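You operate a simulated robot arm through the tools that you are given. There is no shell and no other tool. Be economical: measure what you need, move in short steps, check, and stop when the job is done.

The job below is to be done with a simulated two-armed robot. You get a single attempt, and the scene is never put back.

TASK
On the island top, pour about 80 ml from the jug into the white mug, holding that steady with the other hand, and put the jug back.

Only the result counts: the job must be done as asked and must still hold three seconds after the hand-in. Knocking over, shifting, dropping, spilling or breaking anything else fails it.

THE ROBOT
Two 6-joint arms with two-finger grippers on one trunk, on a base that drives. Base frame: it is fixed to the floor where the robot stands at the start and does not move with it; the origin is under the middle of the robot, x ahead of it, y to its left, z up; the surface under the hand at the start is at about z = 0.86. Units: m, rad, N and s.
The left shoulder is at the start at [0.03, 0.178, 1.063], the right one opposite. With the tool pointing down near the work surface each hand reaches from about 0.48 to 0.82 m from the robot's upright axis, wherever it stands, measured 20 degrees to its own side. Payload 2.54 kg a hand.
The TCP of each hand is the grasp point between the finger pads, 0.03 m short of the fingertips. In the tool frame z runs along the fingers and y along their closing line. Largest opening 0.116 m; the body of the gripper starts 0.095 m behind the TCP.
Orientation is told as [roll, pitch, yaw] about the base's x, y, z axes, in that order, counted from this pose: with the fingers straight down and closing along the base's y, the tool's x points along the base's -x, its y along +y and its z along -z.

THE INTERFACE
- The arms move only by the tool apply_moves. It takes "left_targets", "right_targets" or both (then of equal length, played together; a hand with none holds still); each is a list of rows, each a list of 7 numbers: the shift along the base's x, y, z in m, then the turn, a rotation vector about the base's x, y, z in rad, then the opening, from 0 (shut) to 1 (fully open). In form: [[dx, dy, dz, rx, ry, rz, claw], ...]. A call has 1 to 8 rows; each row is the pose to reach, as a shift and turn from the pose commanded when the call began. A row lasts 0.2 s, in which the tool goes at most 0.05 m and 0.15 rad; a call with a longer step from one row to the next is refused whole, and so is a gripper value outside its range. A pose out of reach is approached as far as the arm can. The call stops where the force on the tool passes 40 N (or 10 N more than at its start, if that is more) or the arm is blocked; 0.2 s more then pass. The fingers move at their own pace (about 0.153 m/s each) and stop on an object; they squeeze with about 23 N. The grip force told is the motor's: it shows also when the fingers shut on nothing. Time passes only in rows, and 0.2 s behind the last, so rows that repeat a pose let the fingers close. It gives the time, the measured TCP pose, the force on the tool (base axes), the opening and the grip force at its end, in the units of the frame above (readings bear some noise), with the torque about the TCP (base axes, N m) and any sound that the robot's microphone picked up, and new pictures: "pictures" is both (left out), scene, wrist or none (wrist: the cameras of the hands that moved).
- Cameras (640 x 400 px; columns grow to the right, rows downward): "scene" is now at [0.0595, 0.0027, 1.7918]; the picture's right is [-0.07, -1.00, 0.00], its down [-0.75, 0.06, -0.66] and it looks along [0.66, -0.05, -0.75] (base axes); focal length 273 px, centre (320, 200). "left" rides on the left gripper at [0.069, 0.015, -0.122] in its tool frame; the picture's right is [-0.21, 0.98, 0.00], its down [-0.83, -0.18, -0.53] and it looks along [-0.52, -0.11, 0.85] (tool axes); focal length 251 px, centre (320, 200). "right" rides on the right gripper at [0.069, -0.015, -0.122] in its tool frame; the picture's right is [0.21, 0.98, 0.00], its down [-0.83, 0.18, -0.53] and it looks along [-0.52, 0.11, 0.85] (tool axes); focal length 251 px, centre (320, 200).
- raise_lower(by): slides the trunk up (or, below 0, down) by that many m; the arms and the scene camera ride with it, the base frame stays. It gives what a move gives, with no picture.
- roll_base(legs): drives the robot by 1 to 6 legs, each [ahead, left, turn to the left] in m, m and rad, along the robot's own axes; the way and the turn of a leg run together, so that a leg with both is an arc; at most 1.5 m and 3.142 rad a leg. The arms and the cameras ride along, it lands a little off, and it stops where it bumps. It gives what a move gives, and a new picture of the scene camera.
- pan_tilt(pan, tilt): turns the head with the scene camera to pan (to the left, within 2.496 rad either way) and tilt (down, from -0.506 to 1.204), counted from straight ahead of the robot. It gives what a move gives, and a new picture of the scene camera.
- measure_at(camera, pixels): for up to 12 pixels [column, row] of the newest picture of that camera ("zoom" is the newest enlarged one), the place [x, y, z] in the base frame of the surface seen there, good to about 0.003 m, but the place of the scene camera against the robot may be out by one fixed shift of up to 0.018 m in any direction. It takes no simulated time.
- enlarge(camera, box): a new picture of the part [left, top, right, bottom] of that camera's present view, enlarged. It takes no simulated time.
- hand_in(): hands the job in; it is judged then, once.

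Keep the steps short. Do not move on a guess: measure, check each grasp and each placing, and mend mistakes. In all there are 80 turns and 260 pictures (those below and enlarged ones count). Leave the grippers open and the arms clear of the work at the hand-in unless told otherwise, and finish with a single line.

The tools are called after "Request:" by a JSON object that holds its "name" and its "arguments". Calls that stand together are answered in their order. apply_moves: Moves the arms, as the interface text tells. Its arguments: {"type":"object","properties":{"left_targets":{"type":"array","items":{"type":"array","items":{"type":"number"}}},"right_targets":{"type":"array","items":{"type":"array","items":{"type":"number"}}},"pictures":{"type":"string","enum":["both","scene","wrist","none"]}},"required":[]} The other tools are called the same way: raise_lower (by) slides the trunk up or down; roll_base (legs) drives the base; pan_tilt (pan, tilt) turns the head that bears the scene camera; measure_at (camera, pixels) gives the place of the surface under pixels of a picture; enlarge (camera, box) takes an enlarged picture of a part of a camera's view; hand_in () hands the job in.

At the start:

```text
t: 0.0
left_tcp_pos: [0.4629, 0.2713, 1.279]
left_tool_rot: [0.0, 0.001, -0.001]
left_contact_force: [-0.7, -0.8, -0.7]
left_ft_torque: [0.05, 0.01, 0.01]
left_finger_gap: 0.1158
left_grip_force: 0.0
right_tcp_pos: [0.5792, -0.1793, 1.24]
right_tool_rot: [0.001, 0.001, 0.001]
right_contact_force: [0.0, 0.4, 0.2]
right_ft_torque: [-0.04, 0.0, 0.0]
right_finger_gap: 0.1159
right_grip_force: 0.1
trunk travel left (down, up): [-0.275, 0.265]
robot x, y, heading: [-0.0002, 0.0008, 0.006]
head pan, tilt: [-0.073, 0.848]
```

scene: 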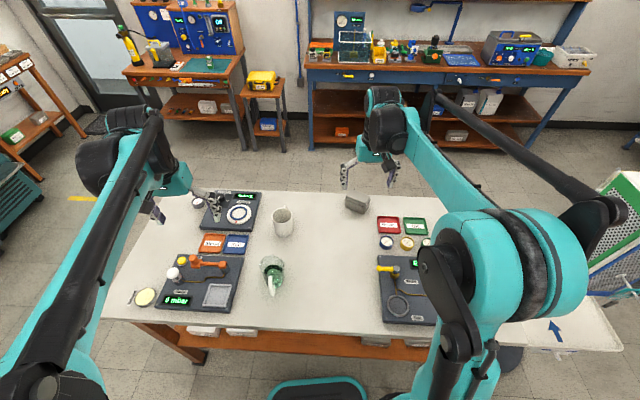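
right: 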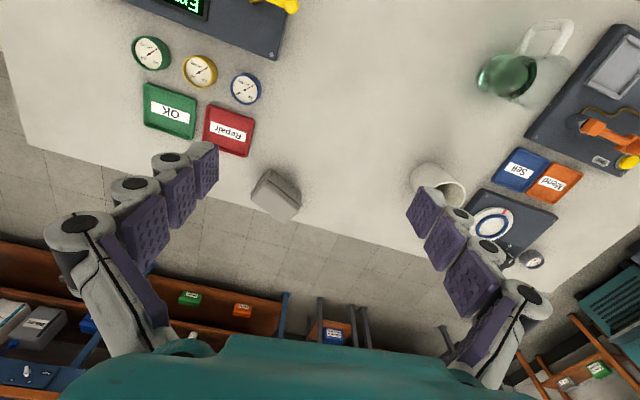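
left: 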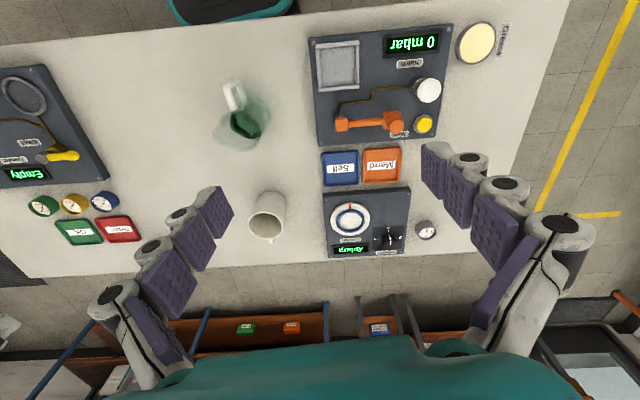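

I see the white mug near scene (284,222) and the glass jug near (272,270). I'll enlarge that area in both views before measuring.

Request:
{"name": "enlarge", "arguments": {"camera": "scene", "box": [220, 190, 340, 310]}}

Request:
{"name": "enlarge", "arguments": {"camera": "left", "box": [180, 60, 320, 260]}}

```text
3.33 times, centred on (280, 250) of scene
```

zoom: 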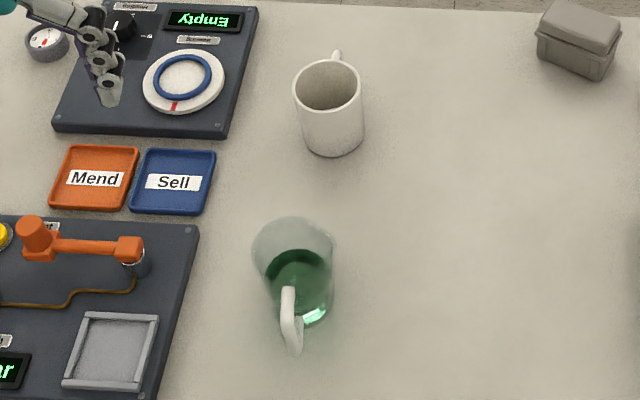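

```text
2.00 times, centred on (250, 160) of left
```

zoom: 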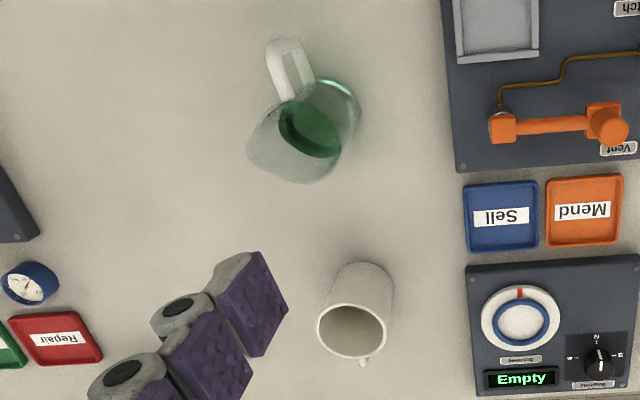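

The zoom is now the left wrist view. I'll measure the mug rim, jug handle, rim, liquid and nearby table there, and compare with the scene camera.

Request:
{"name": "measure_at", "arguments": {"camera": "zoom", "pixels": [[320, 326], [384, 330], [352, 307], [348, 355], [364, 361], [365, 264], [275, 60], [303, 60], [290, 42], [290, 92], [250, 155], [352, 90]]}}

Request:
{"name": "measure_at", "arguments": {"camera": "scene", "pixels": [[276, 211], [287, 211], [283, 215], [282, 207], [283, 235], [274, 277], [275, 290], [283, 262], [268, 264], [240, 265], [310, 250], [274, 246]]}}

Request:
{"name": "measure_at", "arguments": {"camera": "left", "pixels": [[250, 130], [238, 118], [245, 135], [222, 140], [238, 150], [228, 95], [232, 85], [300, 150], [230, 180], [355, 100], [345, 165], [340, 240]]}}

```text
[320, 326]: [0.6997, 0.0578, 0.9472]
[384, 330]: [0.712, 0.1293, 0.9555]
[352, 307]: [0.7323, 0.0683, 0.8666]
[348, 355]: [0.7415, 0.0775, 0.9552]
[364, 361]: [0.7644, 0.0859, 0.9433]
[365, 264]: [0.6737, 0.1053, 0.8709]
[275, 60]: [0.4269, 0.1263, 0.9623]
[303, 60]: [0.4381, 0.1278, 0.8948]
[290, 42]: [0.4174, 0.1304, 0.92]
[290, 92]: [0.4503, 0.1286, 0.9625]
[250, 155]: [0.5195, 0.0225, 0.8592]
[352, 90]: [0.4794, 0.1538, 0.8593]
```

```text
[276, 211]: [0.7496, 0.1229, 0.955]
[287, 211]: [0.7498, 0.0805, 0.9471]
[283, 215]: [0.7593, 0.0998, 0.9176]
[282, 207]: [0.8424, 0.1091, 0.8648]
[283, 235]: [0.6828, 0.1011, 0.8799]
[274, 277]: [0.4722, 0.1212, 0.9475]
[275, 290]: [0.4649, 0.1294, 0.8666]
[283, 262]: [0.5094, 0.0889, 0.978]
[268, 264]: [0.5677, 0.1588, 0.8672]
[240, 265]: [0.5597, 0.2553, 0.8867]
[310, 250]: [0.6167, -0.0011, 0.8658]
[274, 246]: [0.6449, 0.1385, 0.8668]
```

```text
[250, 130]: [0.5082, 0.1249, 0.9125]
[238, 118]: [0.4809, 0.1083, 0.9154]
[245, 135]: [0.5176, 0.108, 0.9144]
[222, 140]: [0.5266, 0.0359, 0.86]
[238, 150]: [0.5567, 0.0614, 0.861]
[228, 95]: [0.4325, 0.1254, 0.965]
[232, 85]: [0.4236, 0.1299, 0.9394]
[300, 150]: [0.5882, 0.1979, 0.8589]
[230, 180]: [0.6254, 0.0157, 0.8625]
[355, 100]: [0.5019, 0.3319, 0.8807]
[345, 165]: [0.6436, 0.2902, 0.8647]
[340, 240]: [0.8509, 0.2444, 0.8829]
```

The mug is about 7.5 cm wide, centred near (0.71, 0.093), with its rim at z 0.955 and handle toward +x. The jug body is near (0.50, 0.115) with its handle toward -x. My plan is for the left hand to hold the mug low from behind-left, and the right hand to grasp the jug body astride its handle and pour from the right. First I'll shift the base left and slightly back so both arms reach.

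Request:
{"name": "roll_base", "arguments": {"legs": [[-0.06, 0.1, 0]]}}

```text
t: 1.2
left_tcp_pos: [0.4017, 0.3718, 1.2787]
left_tool_rot: [0.0, -0.001, 0.001]
left_contact_force: [0.7, 0.3, 0.9]
left_ft_torque: [0.01, -0.02, -0.03]
left_finger_gap: 0.116
left_grip_force: 0.0
right_tcp_pos: [0.5186, -0.077, 1.2395]
right_tool_rot: [-0.001, 0.001, 0.002]
right_contact_force: [-0.3, 0.0, 0.9]
right_ft_torque: [0.0, -0.02, -0.03]
right_finger_gap: 0.116
right_grip_force: 0.1
trunk travel left (down, up): [-0.275, 0.265]
robot x, y, heading: [-0.062, 0.096, 0.001]
head pan, tilt: [-0.073, 0.848]
```

scene: 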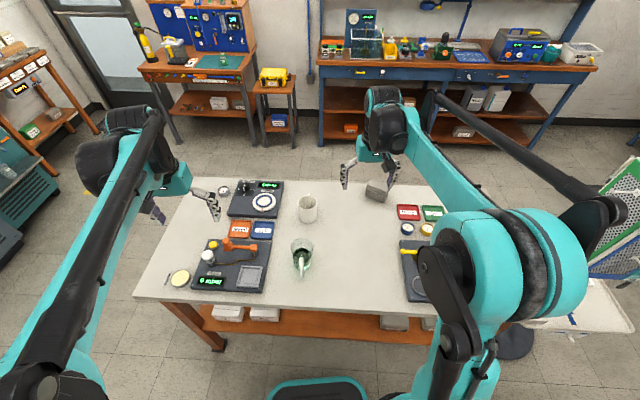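

The base shifted fine. Next I'll tilt the right tool 45° forward in the air and bring it behind the jug to get a side view.

Request:
{"name": "apply_moves", "arguments": {"right_targets": [[-0.015, 0.025, -0.01, 0, -0.1, 0, 1], [-0.03, 0.05, -0.02, 0, -0.2, 0, 1], [-0.045, 0.075, -0.03, 0, -0.3, 0, 1], [-0.06, 0.1, -0.045, 0, -0.4, 0, 1], [-0.075, 0.125, -0.06, 0, -0.5, 0, 1], [-0.09, 0.15, -0.08, 0, -0.6, 0, 1], [-0.105, 0.17, -0.1, 0, -0.7, 0, 1], [-0.12, 0.19, -0.12, 0, -0.785, 0, 1]]}}

```text
t: 3.0
left_tcp_pos: [0.4022, 0.3737, 1.278]
left_tool_rot: [0.001, 0.0, 0.002]
left_contact_force: [0.8, 0.2, -0.2]
left_ft_torque: [-0.03, 0.04, -0.01]
left_finger_gap: 0.1156
left_grip_force: 0.1
right_tcp_pos: [0.3988, 0.1135, 1.1197]
right_tool_rot: [-0.002, -0.787, 0.0]
right_contact_force: [0.1, 0.8, -0.2]
right_ft_torque: [-0.04, -0.01, 0.0]
right_finger_gap: 0.116
right_grip_force: 0.0
trunk travel left (down, up): [-0.275, 0.265]
robot x, y, heading: [-0.0572, 0.1008, 0.004]
head pan, tilt: [-0.073, 0.848]
```

scene: 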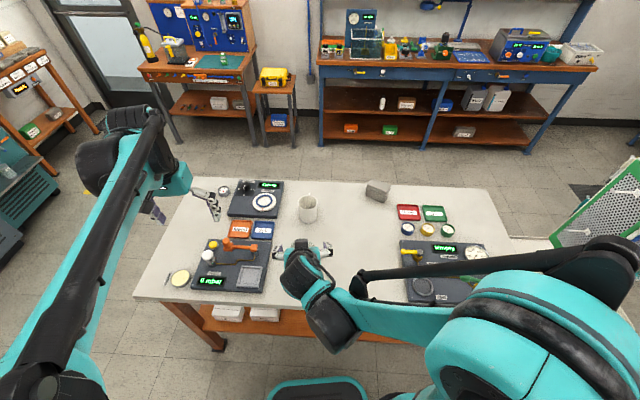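
right: 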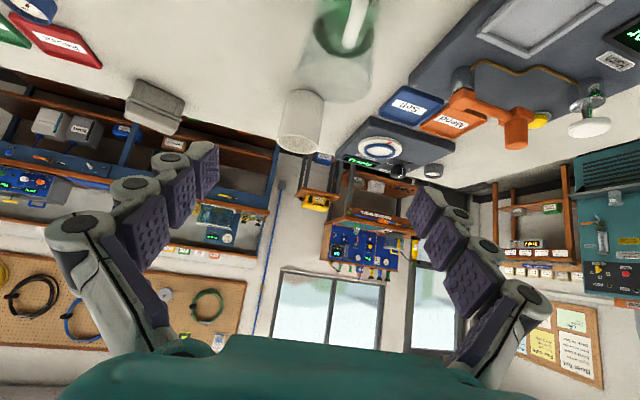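

The pose was reached exactly. The jug is at the top of the upside-down right view, so I'll enlarge it and measure.

Request:
{"name": "enlarge", "arguments": {"camera": "right", "box": [240, 0, 432, 120]}}

Request:
{"name": "enlarge", "arguments": {"camera": "left", "box": [200, 40, 360, 180]}}

```text
3.33 times, centred on (336, 60) of right
```

zoom: 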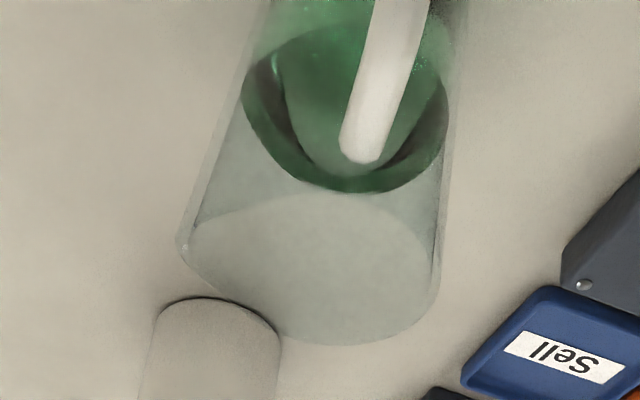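

```text
2.86 times, centred on (280, 110) of left
```

zoom: 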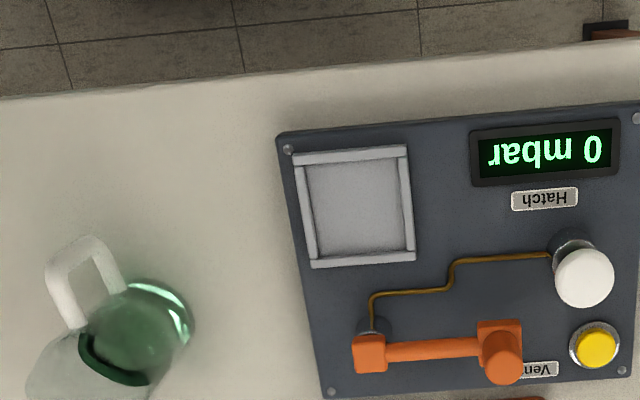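

Request:
{"name": "measure_at", "arguments": {"camera": "right", "pixels": [[295, 74], [297, 72], [312, 100], [339, 102], [366, 92], [371, 80], [348, 45], [355, 10], [312, 27], [373, 36], [330, 62], [342, 75]]}}

Request:
{"name": "enlarge", "arguments": {"camera": "right", "box": [284, 50, 384, 110]}}

```text
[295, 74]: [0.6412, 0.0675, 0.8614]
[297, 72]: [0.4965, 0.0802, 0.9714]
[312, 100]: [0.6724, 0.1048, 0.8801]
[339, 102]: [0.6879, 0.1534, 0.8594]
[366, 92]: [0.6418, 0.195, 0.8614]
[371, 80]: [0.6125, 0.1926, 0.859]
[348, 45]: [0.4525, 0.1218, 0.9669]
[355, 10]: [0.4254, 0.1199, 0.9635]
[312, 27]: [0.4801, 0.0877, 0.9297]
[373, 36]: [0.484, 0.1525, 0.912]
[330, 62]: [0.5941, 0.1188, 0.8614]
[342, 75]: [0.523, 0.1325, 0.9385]
```

```text
6.40 times, centred on (334, 80) of right
```

zoom: 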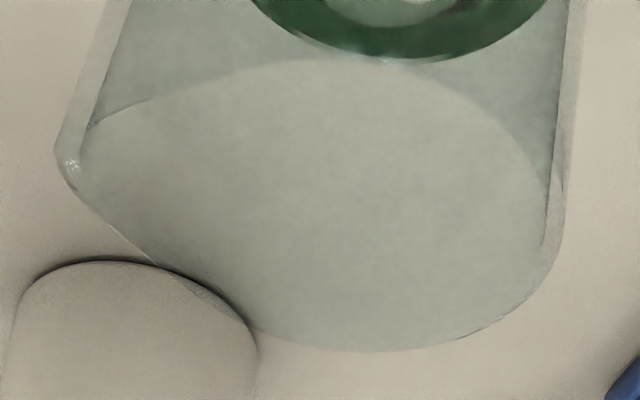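

There seems to be a pulled-out point on the rim at the -y side, near (0.497, 0.080, 0.971), which may be the spout. I'll raise the right hand and reduce the tilt to look down on the jug before planning the pour.

Request:
{"name": "apply_moves", "arguments": {"right_targets": [[0, 0, 0.03, 0, 0.1, 0, 1], [0, 0, 0.06, 0, 0.2, 0, 1], [0, 0, 0.09, 0, 0.3, 0, 1], [0, 0, 0.12, 0, 0.4, 0, 1], [0, 0, 0.13, 0, 0.5, 0, 1]], "pictures": "none"}}

Request:
{"name": "enlarge", "arguments": {"camera": "right", "box": [240, 50, 432, 170]}}

```text
t: 4.2
left_tcp_pos: [0.403, 0.3733, 1.2768]
left_tool_rot: [0.002, 0.001, 0.0]
left_contact_force: [0.7, 0.5, -0.1]
left_ft_torque: [-0.02, 0.03, 0.0]
left_finger_gap: 0.1161
left_grip_force: 0.0
right_tcp_pos: [0.4004, 0.1111, 1.2486]
right_tool_rot: [0.0, -0.284, 0.002]
right_contact_force: [0.2, -0.5, 0.6]
right_ft_torque: [-0.02, 0.0, -0.03]
right_finger_gap: 0.1158
right_grip_force: 0.0
trunk travel left (down, up): [-0.275, 0.265]
robot x, y, heading: [-0.0625, 0.1027, 0.005]
head pan, tilt: [-0.073, 0.848]
```

```text
3.33 times, centred on (336, 110) of right
```

zoom: 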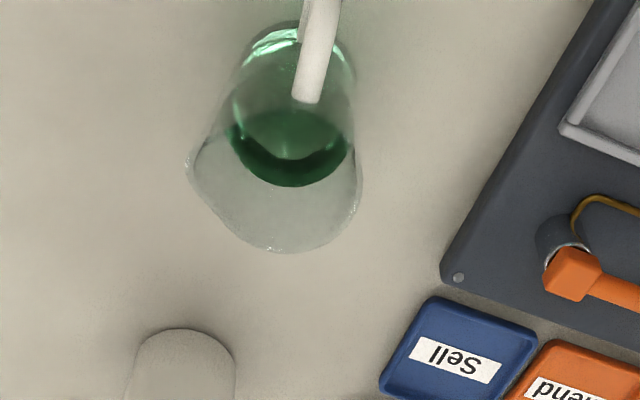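

The spout is at the -y side, 90° from the handle. So the better split is: the left hand grasps the jug with a near-horizontal tool and pours by rolling about x from the +y side, and the right hand holds the mug. I'll retract the right hand and tilt the left forward in free air.

Request:
{"name": "apply_moves", "arguments": {"left_targets": [[0, -0.02, 0, 0, -0.15, 0, 1], [0, -0.04, 0, 0, -0.3, 0, 1], [0, -0.06, 0, 0, -0.45, 0, 1], [0, -0.08, 0, 0, -0.6, 0, 1], [0, -0.1, 0, 0, -0.75, 0, 1], [0, -0.12, -0.01, 0, -0.9, 0, 1], [0, -0.13, -0.02, 0, -1.05, 0, 1], [0, -0.14, -0.03, 0, -1.2, 0, 1]], "right_targets": [[0.01, -0.04, 0, 0, 0, 0, 1], [0.02, -0.08, 0, 0, 0, 0, 1], [0.03, -0.12, 0, 0, 0, 0, 1], [0.04, -0.16, 0, 0, 0, 0, 1], [0.05, -0.2, 0, 0, 0, 0, 1], [0.06, -0.24, 0, 0, 0, 0, 1], [0.06, -0.28, 0, 0, 0, 0, 1], [0.06, -0.3, 0, 0, 0, 0, 1]]}}

```text
t: 6.0
left_tcp_pos: [0.4023, 0.2311, 1.2479]
left_tool_rot: [0.0, -1.2, 0.002]
left_contact_force: [-0.3, -1.3, -0.4]
left_ft_torque: [-0.01, -0.01, -0.02]
left_finger_gap: 0.1158
left_grip_force: 0.0
right_tcp_pos: [0.4607, -0.1891, 1.2496]
right_tool_rot: [-0.001, -0.285, 0.0]
right_contact_force: [0.5, 0.3, 0.5]
right_ft_torque: [0.01, 0.03, -0.02]
right_finger_gap: 0.1161
right_grip_force: 0.1
trunk travel left (down, up): [-0.275, 0.265]
robot x, y, heading: [-0.0594, 0.1003, 0.0]
head pan, tilt: [-0.073, 0.848]
```

scene: 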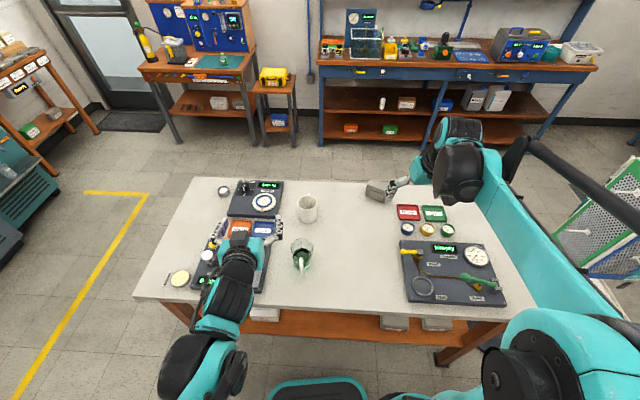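
right: 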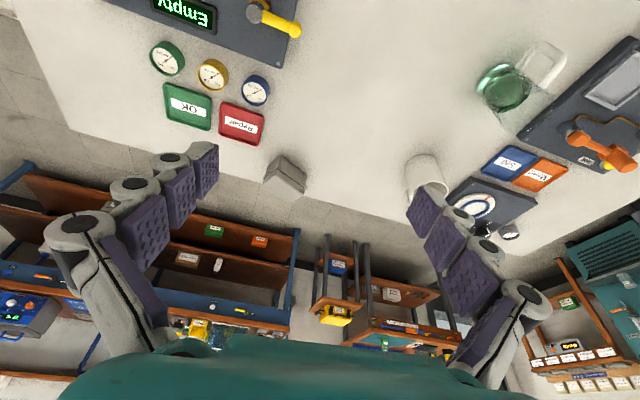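
left: 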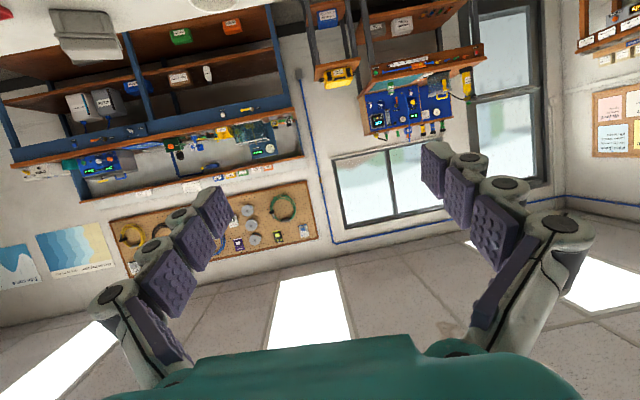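

That worked, and the scene view of the jug and mug is clear. I'll enlarge both here and in the right view for exact geometry.

Request:
{"name": "enlarge", "arguments": {"camera": "right", "box": [400, 30, 600, 210]}}

Request:
{"name": "enlarge", "arguments": {"camera": "scene", "box": [270, 185, 350, 285]}}

```text
2.22 times, centred on (500, 120) of right
```

zoom: 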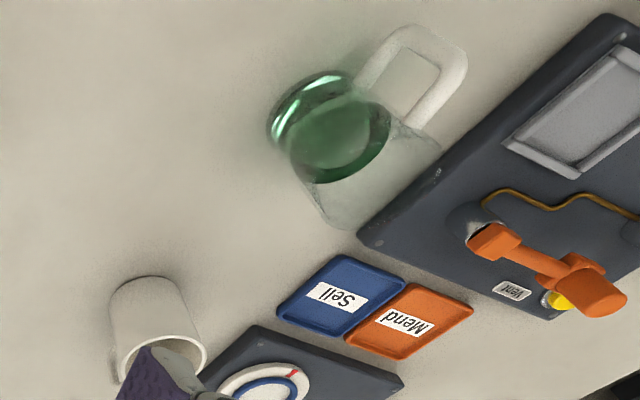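

```text
4.00 times, centred on (310, 235) of scene
```

zoom: 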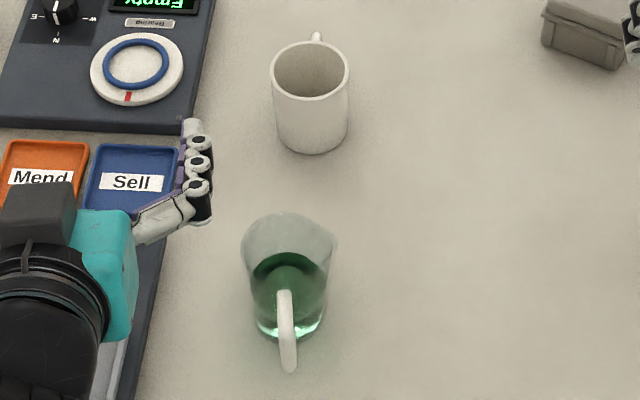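

Request:
{"name": "measure_at", "arguments": {"camera": "zoom", "pixels": [[245, 242], [334, 243], [288, 292], [290, 360], [288, 330], [273, 75], [347, 75], [312, 100], [317, 38], [312, 148], [258, 310], [325, 305]]}}

Request:
{"name": "measure_at", "arguments": {"camera": "right", "pixels": [[540, 46], [559, 61], [526, 64], [548, 80], [540, 62], [480, 84], [503, 130], [550, 99], [406, 168], [421, 158], [448, 186], [518, 70]]}}

```text
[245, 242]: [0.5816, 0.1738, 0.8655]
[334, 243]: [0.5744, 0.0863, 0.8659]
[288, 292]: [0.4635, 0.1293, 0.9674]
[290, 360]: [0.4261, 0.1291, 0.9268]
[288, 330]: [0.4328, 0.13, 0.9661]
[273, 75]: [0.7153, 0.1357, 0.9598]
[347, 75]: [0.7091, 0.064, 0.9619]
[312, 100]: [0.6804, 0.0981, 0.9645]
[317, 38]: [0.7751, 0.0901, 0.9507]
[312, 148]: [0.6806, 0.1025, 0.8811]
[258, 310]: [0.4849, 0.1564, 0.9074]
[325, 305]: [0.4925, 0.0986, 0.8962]
```

```text
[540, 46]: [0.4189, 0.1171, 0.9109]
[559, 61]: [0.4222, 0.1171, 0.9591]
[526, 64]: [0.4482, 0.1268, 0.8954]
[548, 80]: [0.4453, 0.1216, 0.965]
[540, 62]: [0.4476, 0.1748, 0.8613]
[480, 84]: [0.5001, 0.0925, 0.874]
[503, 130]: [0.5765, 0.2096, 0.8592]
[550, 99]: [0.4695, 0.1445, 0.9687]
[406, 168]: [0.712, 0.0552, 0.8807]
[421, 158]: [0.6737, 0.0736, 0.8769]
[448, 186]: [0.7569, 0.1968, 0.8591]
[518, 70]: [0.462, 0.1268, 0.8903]
```

From these readings the jug body centre is about (0.497, 0.121) with radius about 0.034, and the handle spans x 0.418–0.462 and z 0.893–0.967. The mug centre is about (0.709, 0.093). Next I'll bring the left hand behind and above the jug, in line with its grasp axis.

Request:
{"name": "apply_moves", "arguments": {"left_targets": [[-0.003, -0.016, -0.034, 0, 0.02, 0, 1], [-0.006, -0.032, -0.068, 0, 0.04, 0, 1], [-0.009, -0.048, -0.102, 0, 0.06, 0, 1], [-0.012, -0.064, -0.136, 0, 0.08, 0, 1], [-0.015, -0.08, -0.17, 0, 0.08, 0, 1], [-0.018, -0.096, -0.204, 0, 0.08, 0, 1], [-0.022, -0.11, -0.238, 0, 0.08, 0, 1]]}}

```text
t: 7.6
left_tcp_pos: [0.4138, 0.1007, 1.1374]
left_tool_rot: [0.0, -1.118, 0.002]
left_contact_force: [0.5, 0.2, 0.0]
left_ft_torque: [0.04, 0.04, 0.02]
left_finger_gap: 0.1162
left_grip_force: 0.1
left hand out of reach, approached as far as the arm can: row 3, 4, 5, 6, 7
right_tcp_pos: [0.4596, -0.1888, 1.25]
right_tool_rot: [0.001, -0.285, 0.0]
right_contact_force: [-0.1, -0.1, -0.6]
right_ft_torque: [-0.01, 0.0, 0.04]
right_finger_gap: 0.1159
right_grip_force: 0.1
trunk travel left (down, up): [-0.275, 0.265]
robot x, y, heading: [-0.0606, 0.0998, 0.006]
head pan, tilt: [-0.073, 0.848]
```

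scene: 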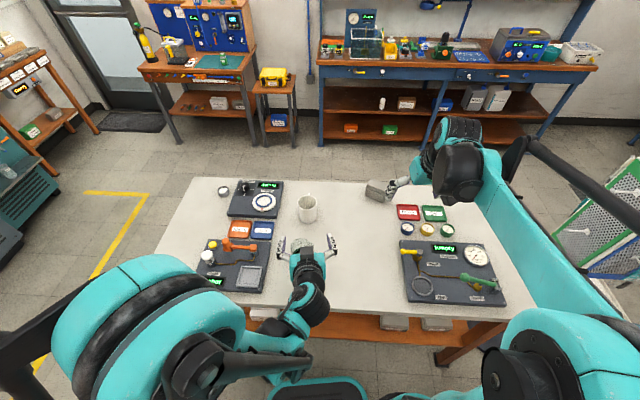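
left: 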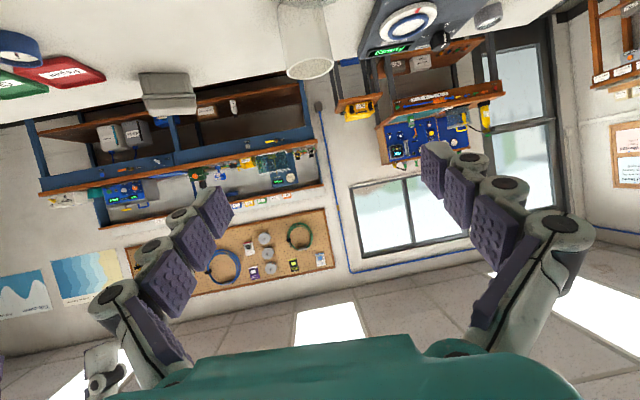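

This is too close for the left arm. I'll raise the trunk and back the base off a little, both of which unfold the arm.

Request:
{"name": "raise_lower", "arguments": {"by": 0.12}}

Request:
{"name": "roll_base", "arguments": {"legs": [[-0.1, -0.05, 0]]}}

```text
t: 9.1
left_tcp_pos: [0.4116, 0.1015, 1.2583]
left_tool_rot: [0.0, -1.117, 0.001]
left_contact_force: [-0.4, -1.3, -0.9]
left_ft_torque: [-0.03, -0.01, 0.01]
left_finger_gap: 0.1158
left_grip_force: 0.1
right_tcp_pos: [0.4586, -0.1884, 1.369]
right_tool_rot: [0.0, -0.284, 0.001]
right_contact_force: [-0.3, -0.1, -0.3]
right_ft_torque: [-0.01, 0.03, -0.01]
right_finger_gap: 0.116
right_grip_force: 0.1
trunk travel left (down, up): [-0.395, 0.145]
robot x, y, heading: [-0.0582, 0.0949, 0.003]
head pan, tilt: [-0.073, 0.848]
```

```text
t: 10.3
left_tcp_pos: [0.3126, 0.0515, 1.2578]
left_tool_rot: [0.0, -1.118, 0.001]
left_contact_force: [0.7, 0.4, 0.0]
left_ft_torque: [-0.01, 0.02, -0.02]
left_finger_gap: 0.1157
left_grip_force: 0.0
right_tcp_pos: [0.3595, -0.2381, 1.3703]
right_tool_rot: [-0.002, -0.284, 0.0]
right_contact_force: [-0.8, -0.6, 0.3]
right_ft_torque: [-0.01, 0.04, -0.01]
right_finger_gap: 0.1158
right_grip_force: 0.1
trunk travel left (down, up): [-0.395, 0.145]
robot x, y, heading: [-0.1586, 0.0499, -0.003]
head pan, tilt: [-0.073, 0.848]
```

scene: 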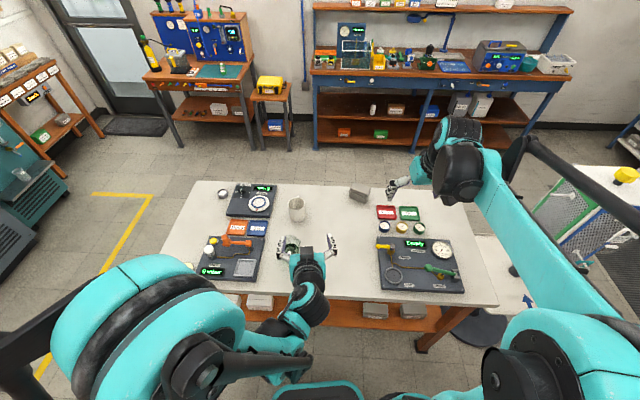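

Now I'll move the left hand to the stage point (0.38, 0.121, 1.05), which is above the handle and behind it.

Request:
{"name": "apply_moves", "arguments": {"left_targets": [[0.012, 0.012, -0.03, 0, 0, 0, 1], [0.024, 0.024, -0.065, 0, 0, 0, 1], [0.036, 0.036, -0.1, 0, 0, 0, 1], [0.048, 0.048, -0.135, 0, 0, 0, 1], [0.058, 0.06, -0.17, 0, 0, 0, 1], [0.067, 0.07, -0.208, 0, 0, 0, 1]]}}

```text
t: 11.7
left_tcp_pos: [0.49, 0.077, 1.169]
left_tool_rot: [0.003, -1.108, 0.001]
left_contact_force: [1.0, 0.5, -0.9]
left_ft_torque: [0.05, -0.05, -0.02]
left_finger_gap: 0.1159
left_grip_force: 0.1
left hand out of reach, approached as far as the arm can: row 1, 2, 3, 4, 5, 6
right_tcp_pos: [0.363, -0.2385, 1.3685]
right_tool_rot: [-0.001, -0.284, 0.0]
right_contact_force: [0.5, -0.2, -0.2]
right_ft_torque: [-0.02, 0.09, 0.05]
right_finger_gap: 0.116
right_grip_force: 0.1
trunk travel left (down, up): [-0.395, 0.145]
robot x, y, heading: [-0.1612, 0.0516, -0.0]
head pan, tilt: [-0.073, 0.848]
```

scene: 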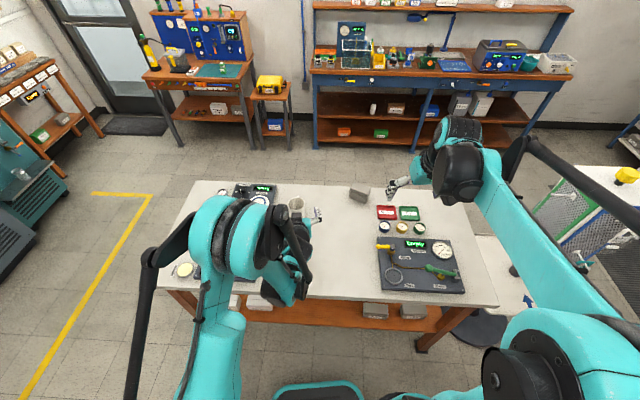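
left: 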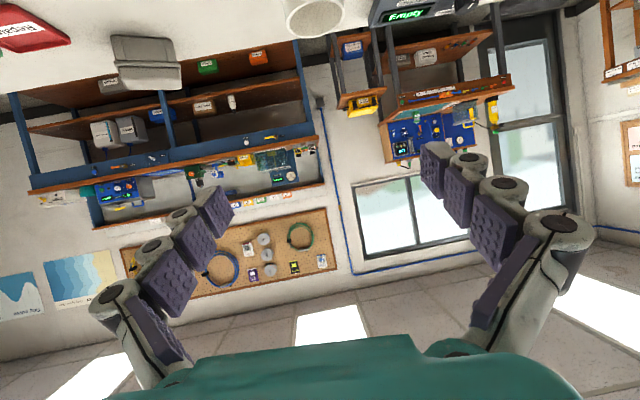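

The left wrist is still too near the shoulder at this tilt, since it needs about 0.48 m radius. I'm clear above the table, so I'll back the base off another 0.1 m.

Request:
{"name": "roll_base", "arguments": {"legs": [[-0.1, 0.0, 0]]}}

Request:
{"name": "apply_moves", "arguments": {"left_targets": [[0, 0, 0.03, 0, 0, 0, 1], [0, 0, 0.06, 0, 0, 0, 1]], "pictures": "scene"}}

```text
t: 12.9
left_tcp_pos: [0.3872, 0.0773, 1.1712]
left_tool_rot: [-0.001, -1.111, 0.001]
left_contact_force: [0.3, -0.2, -0.1]
left_ft_torque: [0.02, 0.0, 0.02]
left_finger_gap: 0.116
left_grip_force: 0.0
right_tcp_pos: [0.2608, -0.2382, 1.3695]
right_tool_rot: [-0.001, -0.285, 0.001]
right_contact_force: [-0.3, 0.4, -0.2]
right_ft_torque: [-0.03, 0.02, 0.04]
right_finger_gap: 0.1162
right_grip_force: 0.0
trunk travel left (down, up): [-0.395, 0.145]
robot x, y, heading: [-0.255, 0.0494, -0.002]
head pan, tilt: [-0.073, 0.848]
```

scene: 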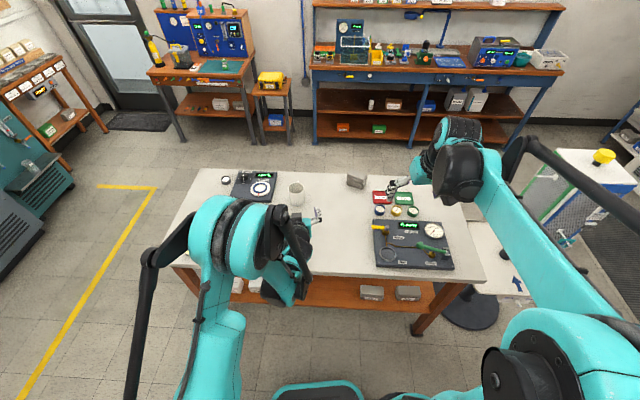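

```text
t: 13.5
left_tcp_pos: [0.3852, 0.0781, 1.2325]
left_tool_rot: [0.0, -1.112, 0.001]
left_contact_force: [-0.1, -0.3, -0.1]
left_ft_torque: [-0.01, 0.02, -0.03]
left_finger_gap: 0.116
left_grip_force: 0.1
right_tcp_pos: [0.257, -0.238, 1.3703]
right_tool_rot: [0.0, -0.288, 0.0]
right_contact_force: [-0.8, 0.7, -0.4]
right_ft_torque: [-0.04, -0.03, -0.02]
right_finger_gap: 0.116
right_grip_force: 0.1
trunk travel left (down, up): [-0.395, 0.145]
robot x, y, heading: [-0.2604, 0.0481, 0.003]
head pan, tilt: [-0.073, 0.848]
```

scene: 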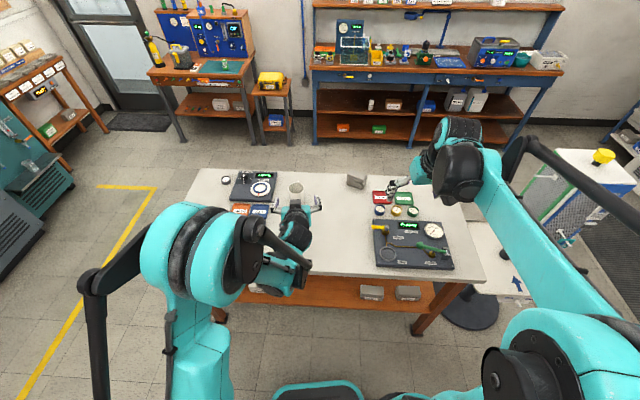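

Control is clean now. Before touching anything I'll rehearse the pour pose in free air: near (0.70, 0.17, 1.20), rolled 1.2 rad about x.

Request:
{"name": "apply_moves", "arguments": {"left_targets": [[0.04, 0.012, 0, 0.14, 0, 0, 1], [0.08, 0.024, 0, 0.28, 0, 0, 1], [0.12, 0.036, 0, 0.42, 0, 0, 1], [0.16, 0.048, 0, 0.56, 0, 0, 1], [0.2, 0.06, 0, 0.7, 0, 0, 1], [0.24, 0.07, 0, 0.84, 0, 0, 1], [0.28, 0.08, 0, 0.98, 0, 0, 1], [0.31, 0.09, -0.03, 1.12, 0, 0, 1]], "pictures": "scene"}}

```text
t: 15.3
left_tcp_pos: [0.6986, 0.1669, 1.2002]
left_tool_rot: [1.362, -0.4, -1.07]
left_contact_force: [0.1, 0.4, -1.4]
left_ft_torque: [0.03, -0.02, 0.03]
left_finger_gap: 0.1157
left_grip_force: 0.0
right_tcp_pos: [0.2625, -0.2364, 1.3683]
right_tool_rot: [-0.001, -0.283, -0.001]
right_contact_force: [0.6, 0.0, 0.2]
right_ft_torque: [-0.01, 0.03, 0.03]
right_finger_gap: 0.1158
right_grip_force: 0.1
trunk travel left (down, up): [-0.395, 0.145]
robot x, y, heading: [-0.2575, 0.0503, -0.003]
head pan, tilt: [-0.073, 0.848]
```

scene: 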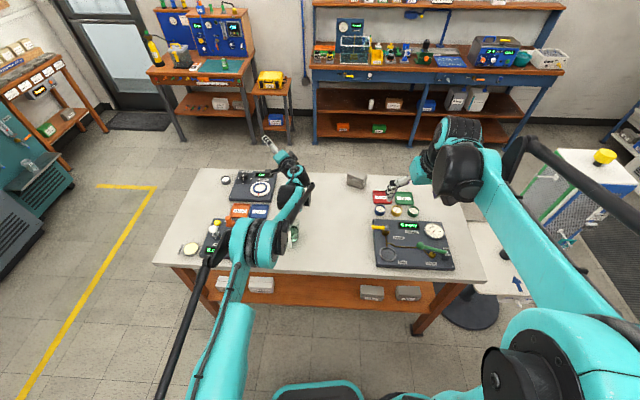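

The pour pose is reachable. I'll undo the roll and move to behind the jug.

Request:
{"name": "apply_moves", "arguments": {"left_targets": [[-0.04, -0.006, 0, -0.14, 0, 0, 1], [-0.08, -0.012, 0, -0.28, 0, 0, 1], [-0.12, -0.018, 0, -0.42, 0, 0, 1], [-0.16, -0.024, 0, -0.56, 0, 0, 1], [-0.2, -0.03, 0, -0.7, 0, 0, 1], [-0.24, -0.036, 0, -0.84, 0, 0, 1], [-0.28, -0.041, 0, -0.98, 0, 0, 1], [-0.32, -0.046, -0.02, -1.12, 0, 0, 1]], "pictures": "none"}}

Request:
{"name": "apply_moves", "arguments": {"left_targets": [[0, 0, -0.045, 0, 0, 0, 1], [0, 0, -0.09, 0, 0, 0, 1], [0, 0, -0.135, 0, 0, 0, 1]]}}

```text
t: 17.1
left_tcp_pos: [0.3814, 0.1197, 1.189]
left_tool_rot: [-0.004, -1.111, 0.005]
left_contact_force: [0.3, -0.1, 0.7]
left_ft_torque: [-0.03, 0.02, 0.0]
left_finger_gap: 0.1159
left_grip_force: 0.1
left hand out of reach, approached as far as the arm can: row 8
right_tcp_pos: [0.2606, -0.2388, 1.3697]
right_tool_rot: [0.002, -0.284, -0.001]
right_contact_force: [-0.4, -1.1, 0.1]
right_ft_torque: [-0.01, 0.01, -0.01]
right_finger_gap: 0.1158
right_grip_force: 0.0
trunk travel left (down, up): [-0.395, 0.145]
robot x, y, heading: [-0.2579, 0.0521, -0.002]
head pan, tilt: [-0.073, 0.848]
```

```text
t: 17.9
left_tcp_pos: [0.4538, 0.1008, 1.0983]
left_tool_rot: [0.001, -1.108, 0.001]
left_contact_force: [0.2, -0.3, 0.2]
left_ft_torque: [-0.01, 0.03, -0.01]
left_finger_gap: 0.1158
left_grip_force: 0.0
left hand out of reach, approached as far as the arm can: row 1, 2, 3
right_tcp_pos: [0.2624, -0.2382, 1.3688]
right_tool_rot: [0.002, -0.285, -0.001]
right_contact_force: [0.1, -0.4, 0.1]
right_ft_torque: [0.05, 0.06, 0.02]
right_finger_gap: 0.116
right_grip_force: 0.0
trunk travel left (down, up): [-0.395, 0.145]
robot x, y, heading: [-0.259, 0.0495, -0.002]
head pan, tilt: [-0.073, 0.848]
```

scene: 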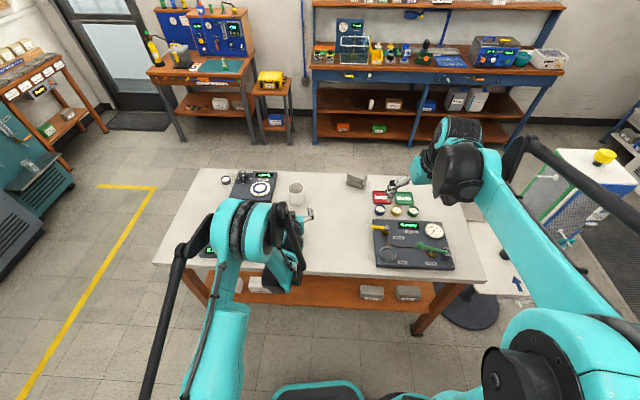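
left: 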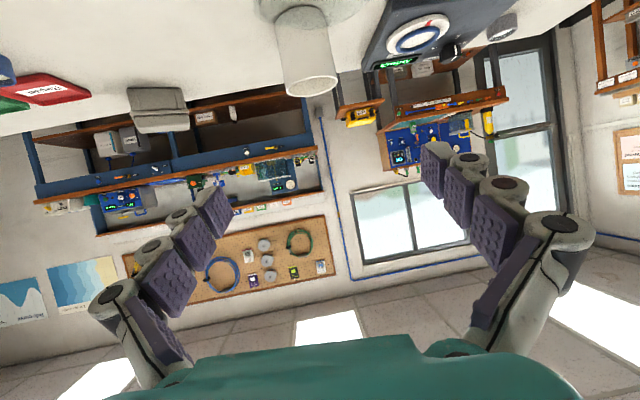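

The boundary looks like a wrist-bend limit that relaxes when the hand is higher relative to the shoulder. So I'll lift the hand, then lower the trunk.

Request:
{"name": "apply_moves", "arguments": {"left_targets": [[-0.01, 0, 0.045, 0, 0, 0, 1], [-0.02, 0, 0.09, 0, 0, 0, 1], [-0.03, 0.005, 0.135, 0, 0, 0, 1], [-0.04, 0.01, 0.18, 0, 0, 0, 1], [-0.06, 0.02, 0.21, 0, 0, 0, 1]], "pictures": "none"}}

Request:
{"name": "raise_lower", "arguments": {"by": -0.23}}

```text
t: 19.1
left_tcp_pos: [0.3923, 0.1197, 1.3102]
left_tool_rot: [0.0, -1.113, 0.003]
left_contact_force: [-0.2, 0.3, -0.1]
left_ft_torque: [-0.02, 0.03, -0.05]
left_finger_gap: 0.1161
left_grip_force: 0.0
right_tcp_pos: [0.2585, -0.238, 1.3707]
right_tool_rot: [0.0, -0.286, 0.001]
right_contact_force: [-0.4, 0.9, 0.5]
right_ft_torque: [-0.01, -0.04, -0.01]
right_finger_gap: 0.1161
right_grip_force: 0.1
trunk travel left (down, up): [-0.395, 0.145]
robot x, y, heading: [-0.2597, 0.0539, 0.0]
head pan, tilt: [-0.073, 0.848]
```

```text
t: 21.5
left_tcp_pos: [0.3936, 0.1202, 1.0788]
left_tool_rot: [0.0, -1.111, 0.002]
left_contact_force: [0.9, 0.3, 0.9]
left_ft_torque: [-0.02, 0.01, -0.03]
left_finger_gap: 0.1159
left_grip_force: 0.0
right_tcp_pos: [0.2591, -0.2384, 1.1406]
right_tool_rot: [0.0, -0.285, -0.002]
right_contact_force: [0.3, -0.2, -0.4]
right_ft_torque: [0.02, -0.01, 0.0]
right_finger_gap: 0.1156
right_grip_force: 0.2
trunk travel left (down, up): [-0.165, 0.375]
robot x, y, heading: [-0.2581, 0.0517, -0.0]
head pan, tilt: [-0.073, 0.848]
```

The left hand is at (0.394, 0.120, 1.079). I'll descend to just behind the handle.

Request:
{"name": "apply_moves", "arguments": {"left_targets": [[-0.005, 0.001, -0.03, 0, 0, 0, 1], [-0.01, 0.001, -0.06, 0, 0, 0, 1], [-0.014, 0.001, -0.09, 0, 0, 0, 1]]}}

```text
t: 22.3
left_tcp_pos: [0.3798, 0.1209, 0.9874]
left_tool_rot: [-0.001, -1.108, 0.004]
left_contact_force: [0.8, -0.5, 0.5]
left_ft_torque: [0.03, 0.02, 0.01]
left_finger_gap: 0.1159
left_grip_force: 0.0
right_tcp_pos: [0.2615, -0.2371, 1.14]
right_tool_rot: [0.0, -0.284, 0.0]
right_contact_force: [-0.3, -0.2, -0.6]
right_ft_torque: [0.02, 0.04, -0.02]
right_finger_gap: 0.116
right_grip_force: 0.0
trunk travel left (down, up): [-0.165, 0.375]
robot x, y, heading: [-0.2582, 0.051, -0.003]
head pan, tilt: [-0.073, 0.848]
```

scene: 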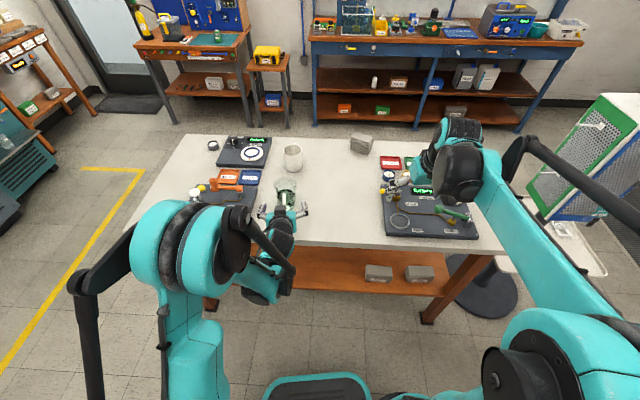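
left: 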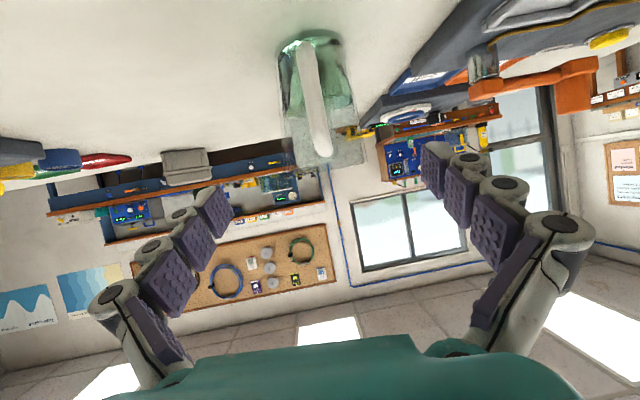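

Works. Enlarge the left view to check how the jug is centred between the fingers, and measure it from here.

Request:
{"name": "enlarge", "arguments": {"camera": "left", "box": [216, 10, 424, 140]}}

Request:
{"name": "enlarge", "arguments": {"camera": "left", "box": [240, 20, 400, 180]}}

Request:
{"name": "measure_at", "arguments": {"camera": "left", "pixels": [[282, 80], [284, 100], [352, 80], [350, 100], [300, 45], [320, 152], [302, 50], [316, 130], [311, 100], [300, 120], [340, 120], [311, 33]]}}

```text
3.08 times, centred on (320, 75) of left
```

zoom: 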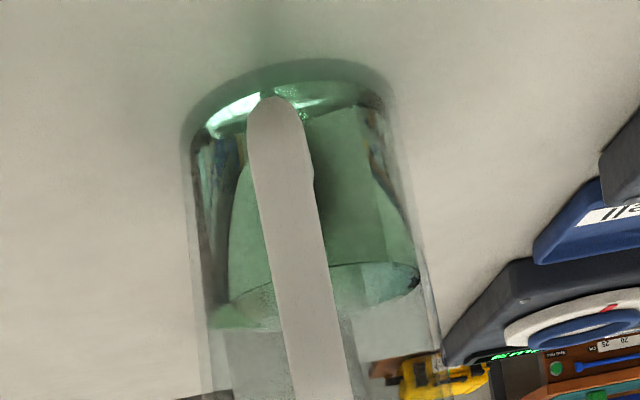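

```text
2.50 times, centred on (320, 100) of left
```

zoom: 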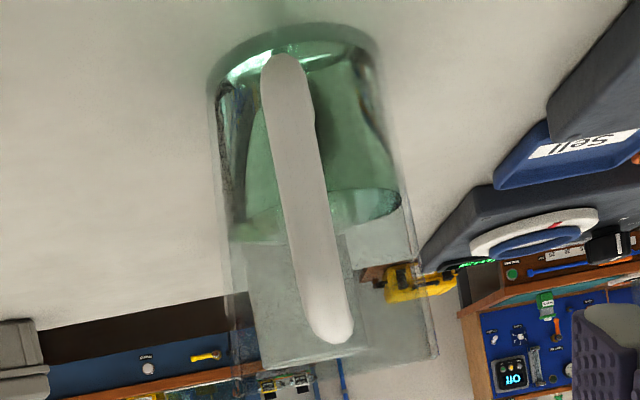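

```text
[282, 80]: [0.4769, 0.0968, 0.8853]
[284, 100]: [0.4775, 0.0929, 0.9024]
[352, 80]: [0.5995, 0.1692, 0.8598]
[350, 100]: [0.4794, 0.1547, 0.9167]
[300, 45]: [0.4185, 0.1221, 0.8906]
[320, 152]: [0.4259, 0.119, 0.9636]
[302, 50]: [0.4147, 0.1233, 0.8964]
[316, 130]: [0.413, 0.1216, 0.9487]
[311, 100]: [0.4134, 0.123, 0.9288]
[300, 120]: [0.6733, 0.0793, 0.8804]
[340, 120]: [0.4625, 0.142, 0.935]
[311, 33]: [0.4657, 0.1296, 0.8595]
```

The jug walls are at y 0.093 and 0.155, so the centre is about y 0.1235, and the handle spine is at x 0.413. I'll slide in along the tool axis to TCP (0.482, 0.1235, 0.912) with the fingers astride the handle and body.

Request:
{"name": "apply_moves", "arguments": {"left_targets": [[0, 0.0026, -0.022, 0, 0, 0, 1], [0.025, 0.0026, -0.035, 0, 0, 0, 1], [0.05, 0.0026, -0.048, 0, 0, 0, 1], [0.075, 0.0026, -0.062, 0, 0, 0, 1], [0.102, 0.0026, -0.075, 0, 0, 0, 1]]}}

Request:
{"name": "enlarge", "arguments": {"camera": "scene", "box": [236, 140, 336, 240]}}

```text
t: 23.5
left_tcp_pos: [0.4811, 0.1236, 0.9127]
left_tool_rot: [0.002, -1.11, 0.003]
left_contact_force: [0.6, 0.6, -0.1]
left_ft_torque: [-0.03, 0.01, 0.0]
left_finger_gap: 0.1161
left_grip_force: 0.1
right_tcp_pos: [0.2606, -0.2374, 1.139]
right_tool_rot: [0.0, -0.285, 0.002]
right_contact_force: [0.0, -0.6, -0.1]
right_ft_torque: [-0.03, 0.02, -0.03]
right_finger_gap: 0.116
right_grip_force: 0.0
trunk travel left (down, up): [-0.165, 0.375]
robot x, y, heading: [-0.2563, 0.0488, 0.001]
head pan, tilt: [-0.073, 0.848]
```

scene: 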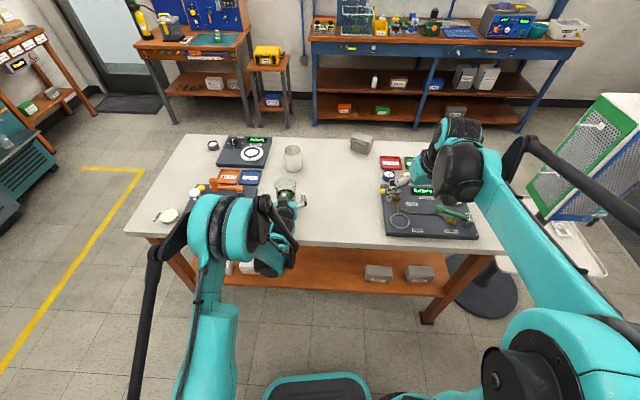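
left: 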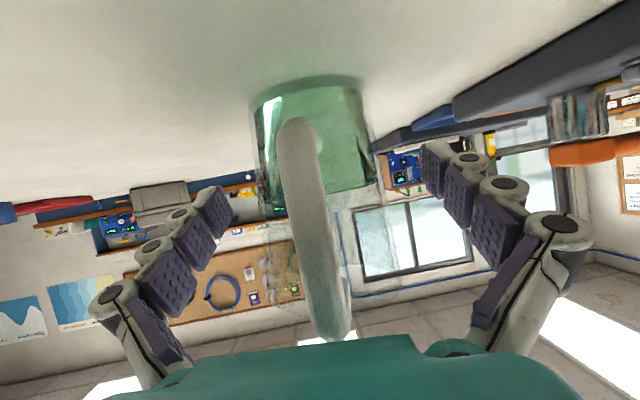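

```text
4.00 times, centred on (286, 190) of scene
```

zoom: 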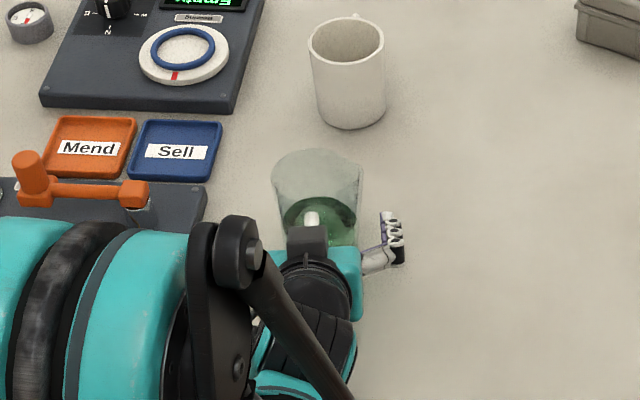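

No contact forces so far. I'll close in steps.

Request:
{"name": "apply_moves", "arguments": {"left_targets": [[0, 0, 0, 0, 0, 0, 0.75], [0, 0, 0, 0, 0, 0, 0.68], [0, 0, 0, 0, 0, 0, 0.62], [0, 0, 0, 0, 0, 0, 0.57], [0, 0, 0, 0, 0, 0, 0.5], [0, 0, 0, 0, 0, 0, 0.3], [0, 0, 0, 0, 0, 0, 0.3]]}}

```text
t: 25.1
left_tcp_pos: [0.4811, 0.1235, 0.9134]
left_tool_rot: [0.0, -1.109, 0.002]
left_contact_force: [0.3, 0.7, 1.6]
left_ft_torque: [-0.03, 0.01, -0.01]
left_finger_gap: 0.0673
left_grip_force: 22.8
right_tcp_pos: [0.2605, -0.2378, 1.1407]
right_tool_rot: [0.001, -0.286, 0.002]
right_contact_force: [-0.2, 0.0, -0.1]
right_ft_torque: [0.03, -0.01, 0.01]
right_finger_gap: 0.1161
right_grip_force: 0.1
trunk travel left (down, up): [-0.165, 0.375]
robot x, y, heading: [-0.2588, 0.0505, 0.005]
head pan, tilt: [-0.073, 0.848]
```

scene: 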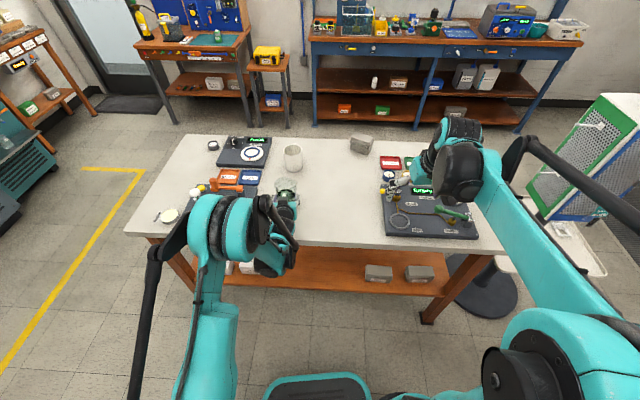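
left: 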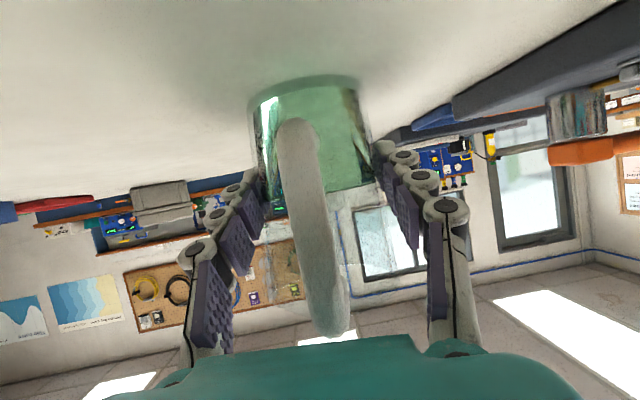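

The grip is firm: gap 0.0673, 22.8 N. I'll lift slowly 5 cm and read the weight.

Request:
{"name": "apply_moves", "arguments": {"left_targets": [[0, 0, 0.005, 0, 0, 0, 0.3], [0, 0, 0.012, 0, 0, 0, 0.3], [0, 0, 0.022, 0, 0, 0, 0.3], [0, 0, 0.035, 0, 0, 0, 0.3], [0, 0, 0.05, 0, 0, 0, 0.3], [0, 0, 0.05, 0, 0, 0, 0.3], [0, 0, 0.05, 0, 0, 0, 0.3]]}}

Request:
{"name": "enlarge", "arguments": {"camera": "left", "box": [216, 60, 424, 190]}}

```text
t: 26.7
left_tcp_pos: [0.4812, 0.1239, 0.9632]
left_tool_rot: [0.0, -1.112, 0.003]
left_contact_force: [0.0, 0.4, -2.1]
left_ft_torque: [0.01, 0.06, -0.03]
left_finger_gap: 0.0672
left_grip_force: 22.5
right_tcp_pos: [0.2597, -0.2375, 1.1405]
right_tool_rot: [-0.002, -0.283, -0.001]
right_contact_force: [-0.9, 1.0, 1.3]
right_ft_torque: [0.04, 0.0, 0.03]
right_finger_gap: 0.1161
right_grip_force: 0.0
trunk travel left (down, up): [-0.165, 0.375]
robot x, y, heading: [-0.2589, 0.0499, -0.0]
head pan, tilt: [-0.073, 0.848]
```

scene: 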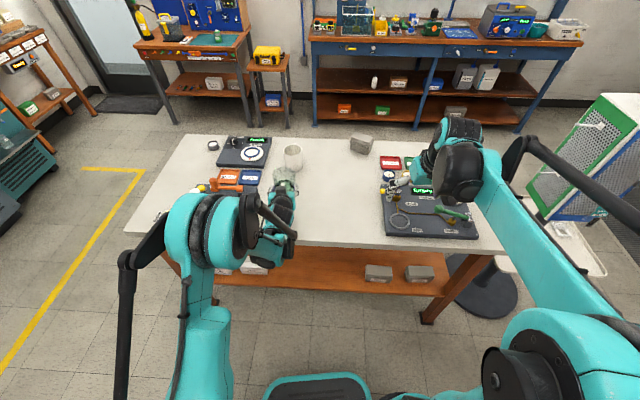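
left: 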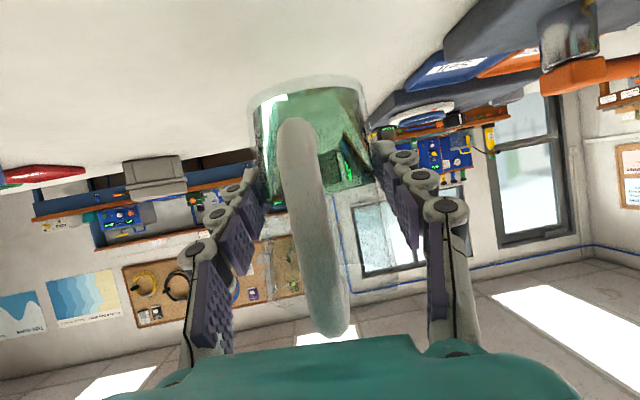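

```text
3.08 times, centred on (320, 125) of left
```

zoom: 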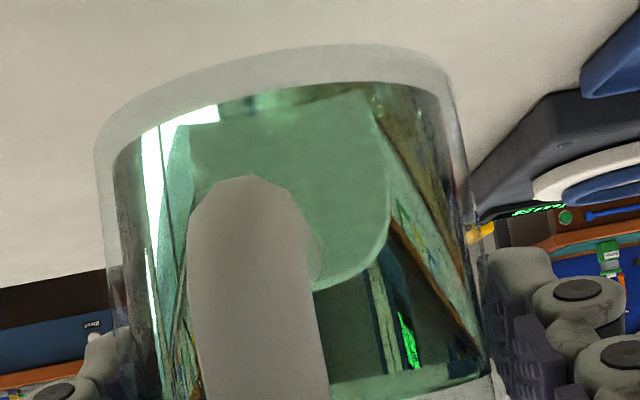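

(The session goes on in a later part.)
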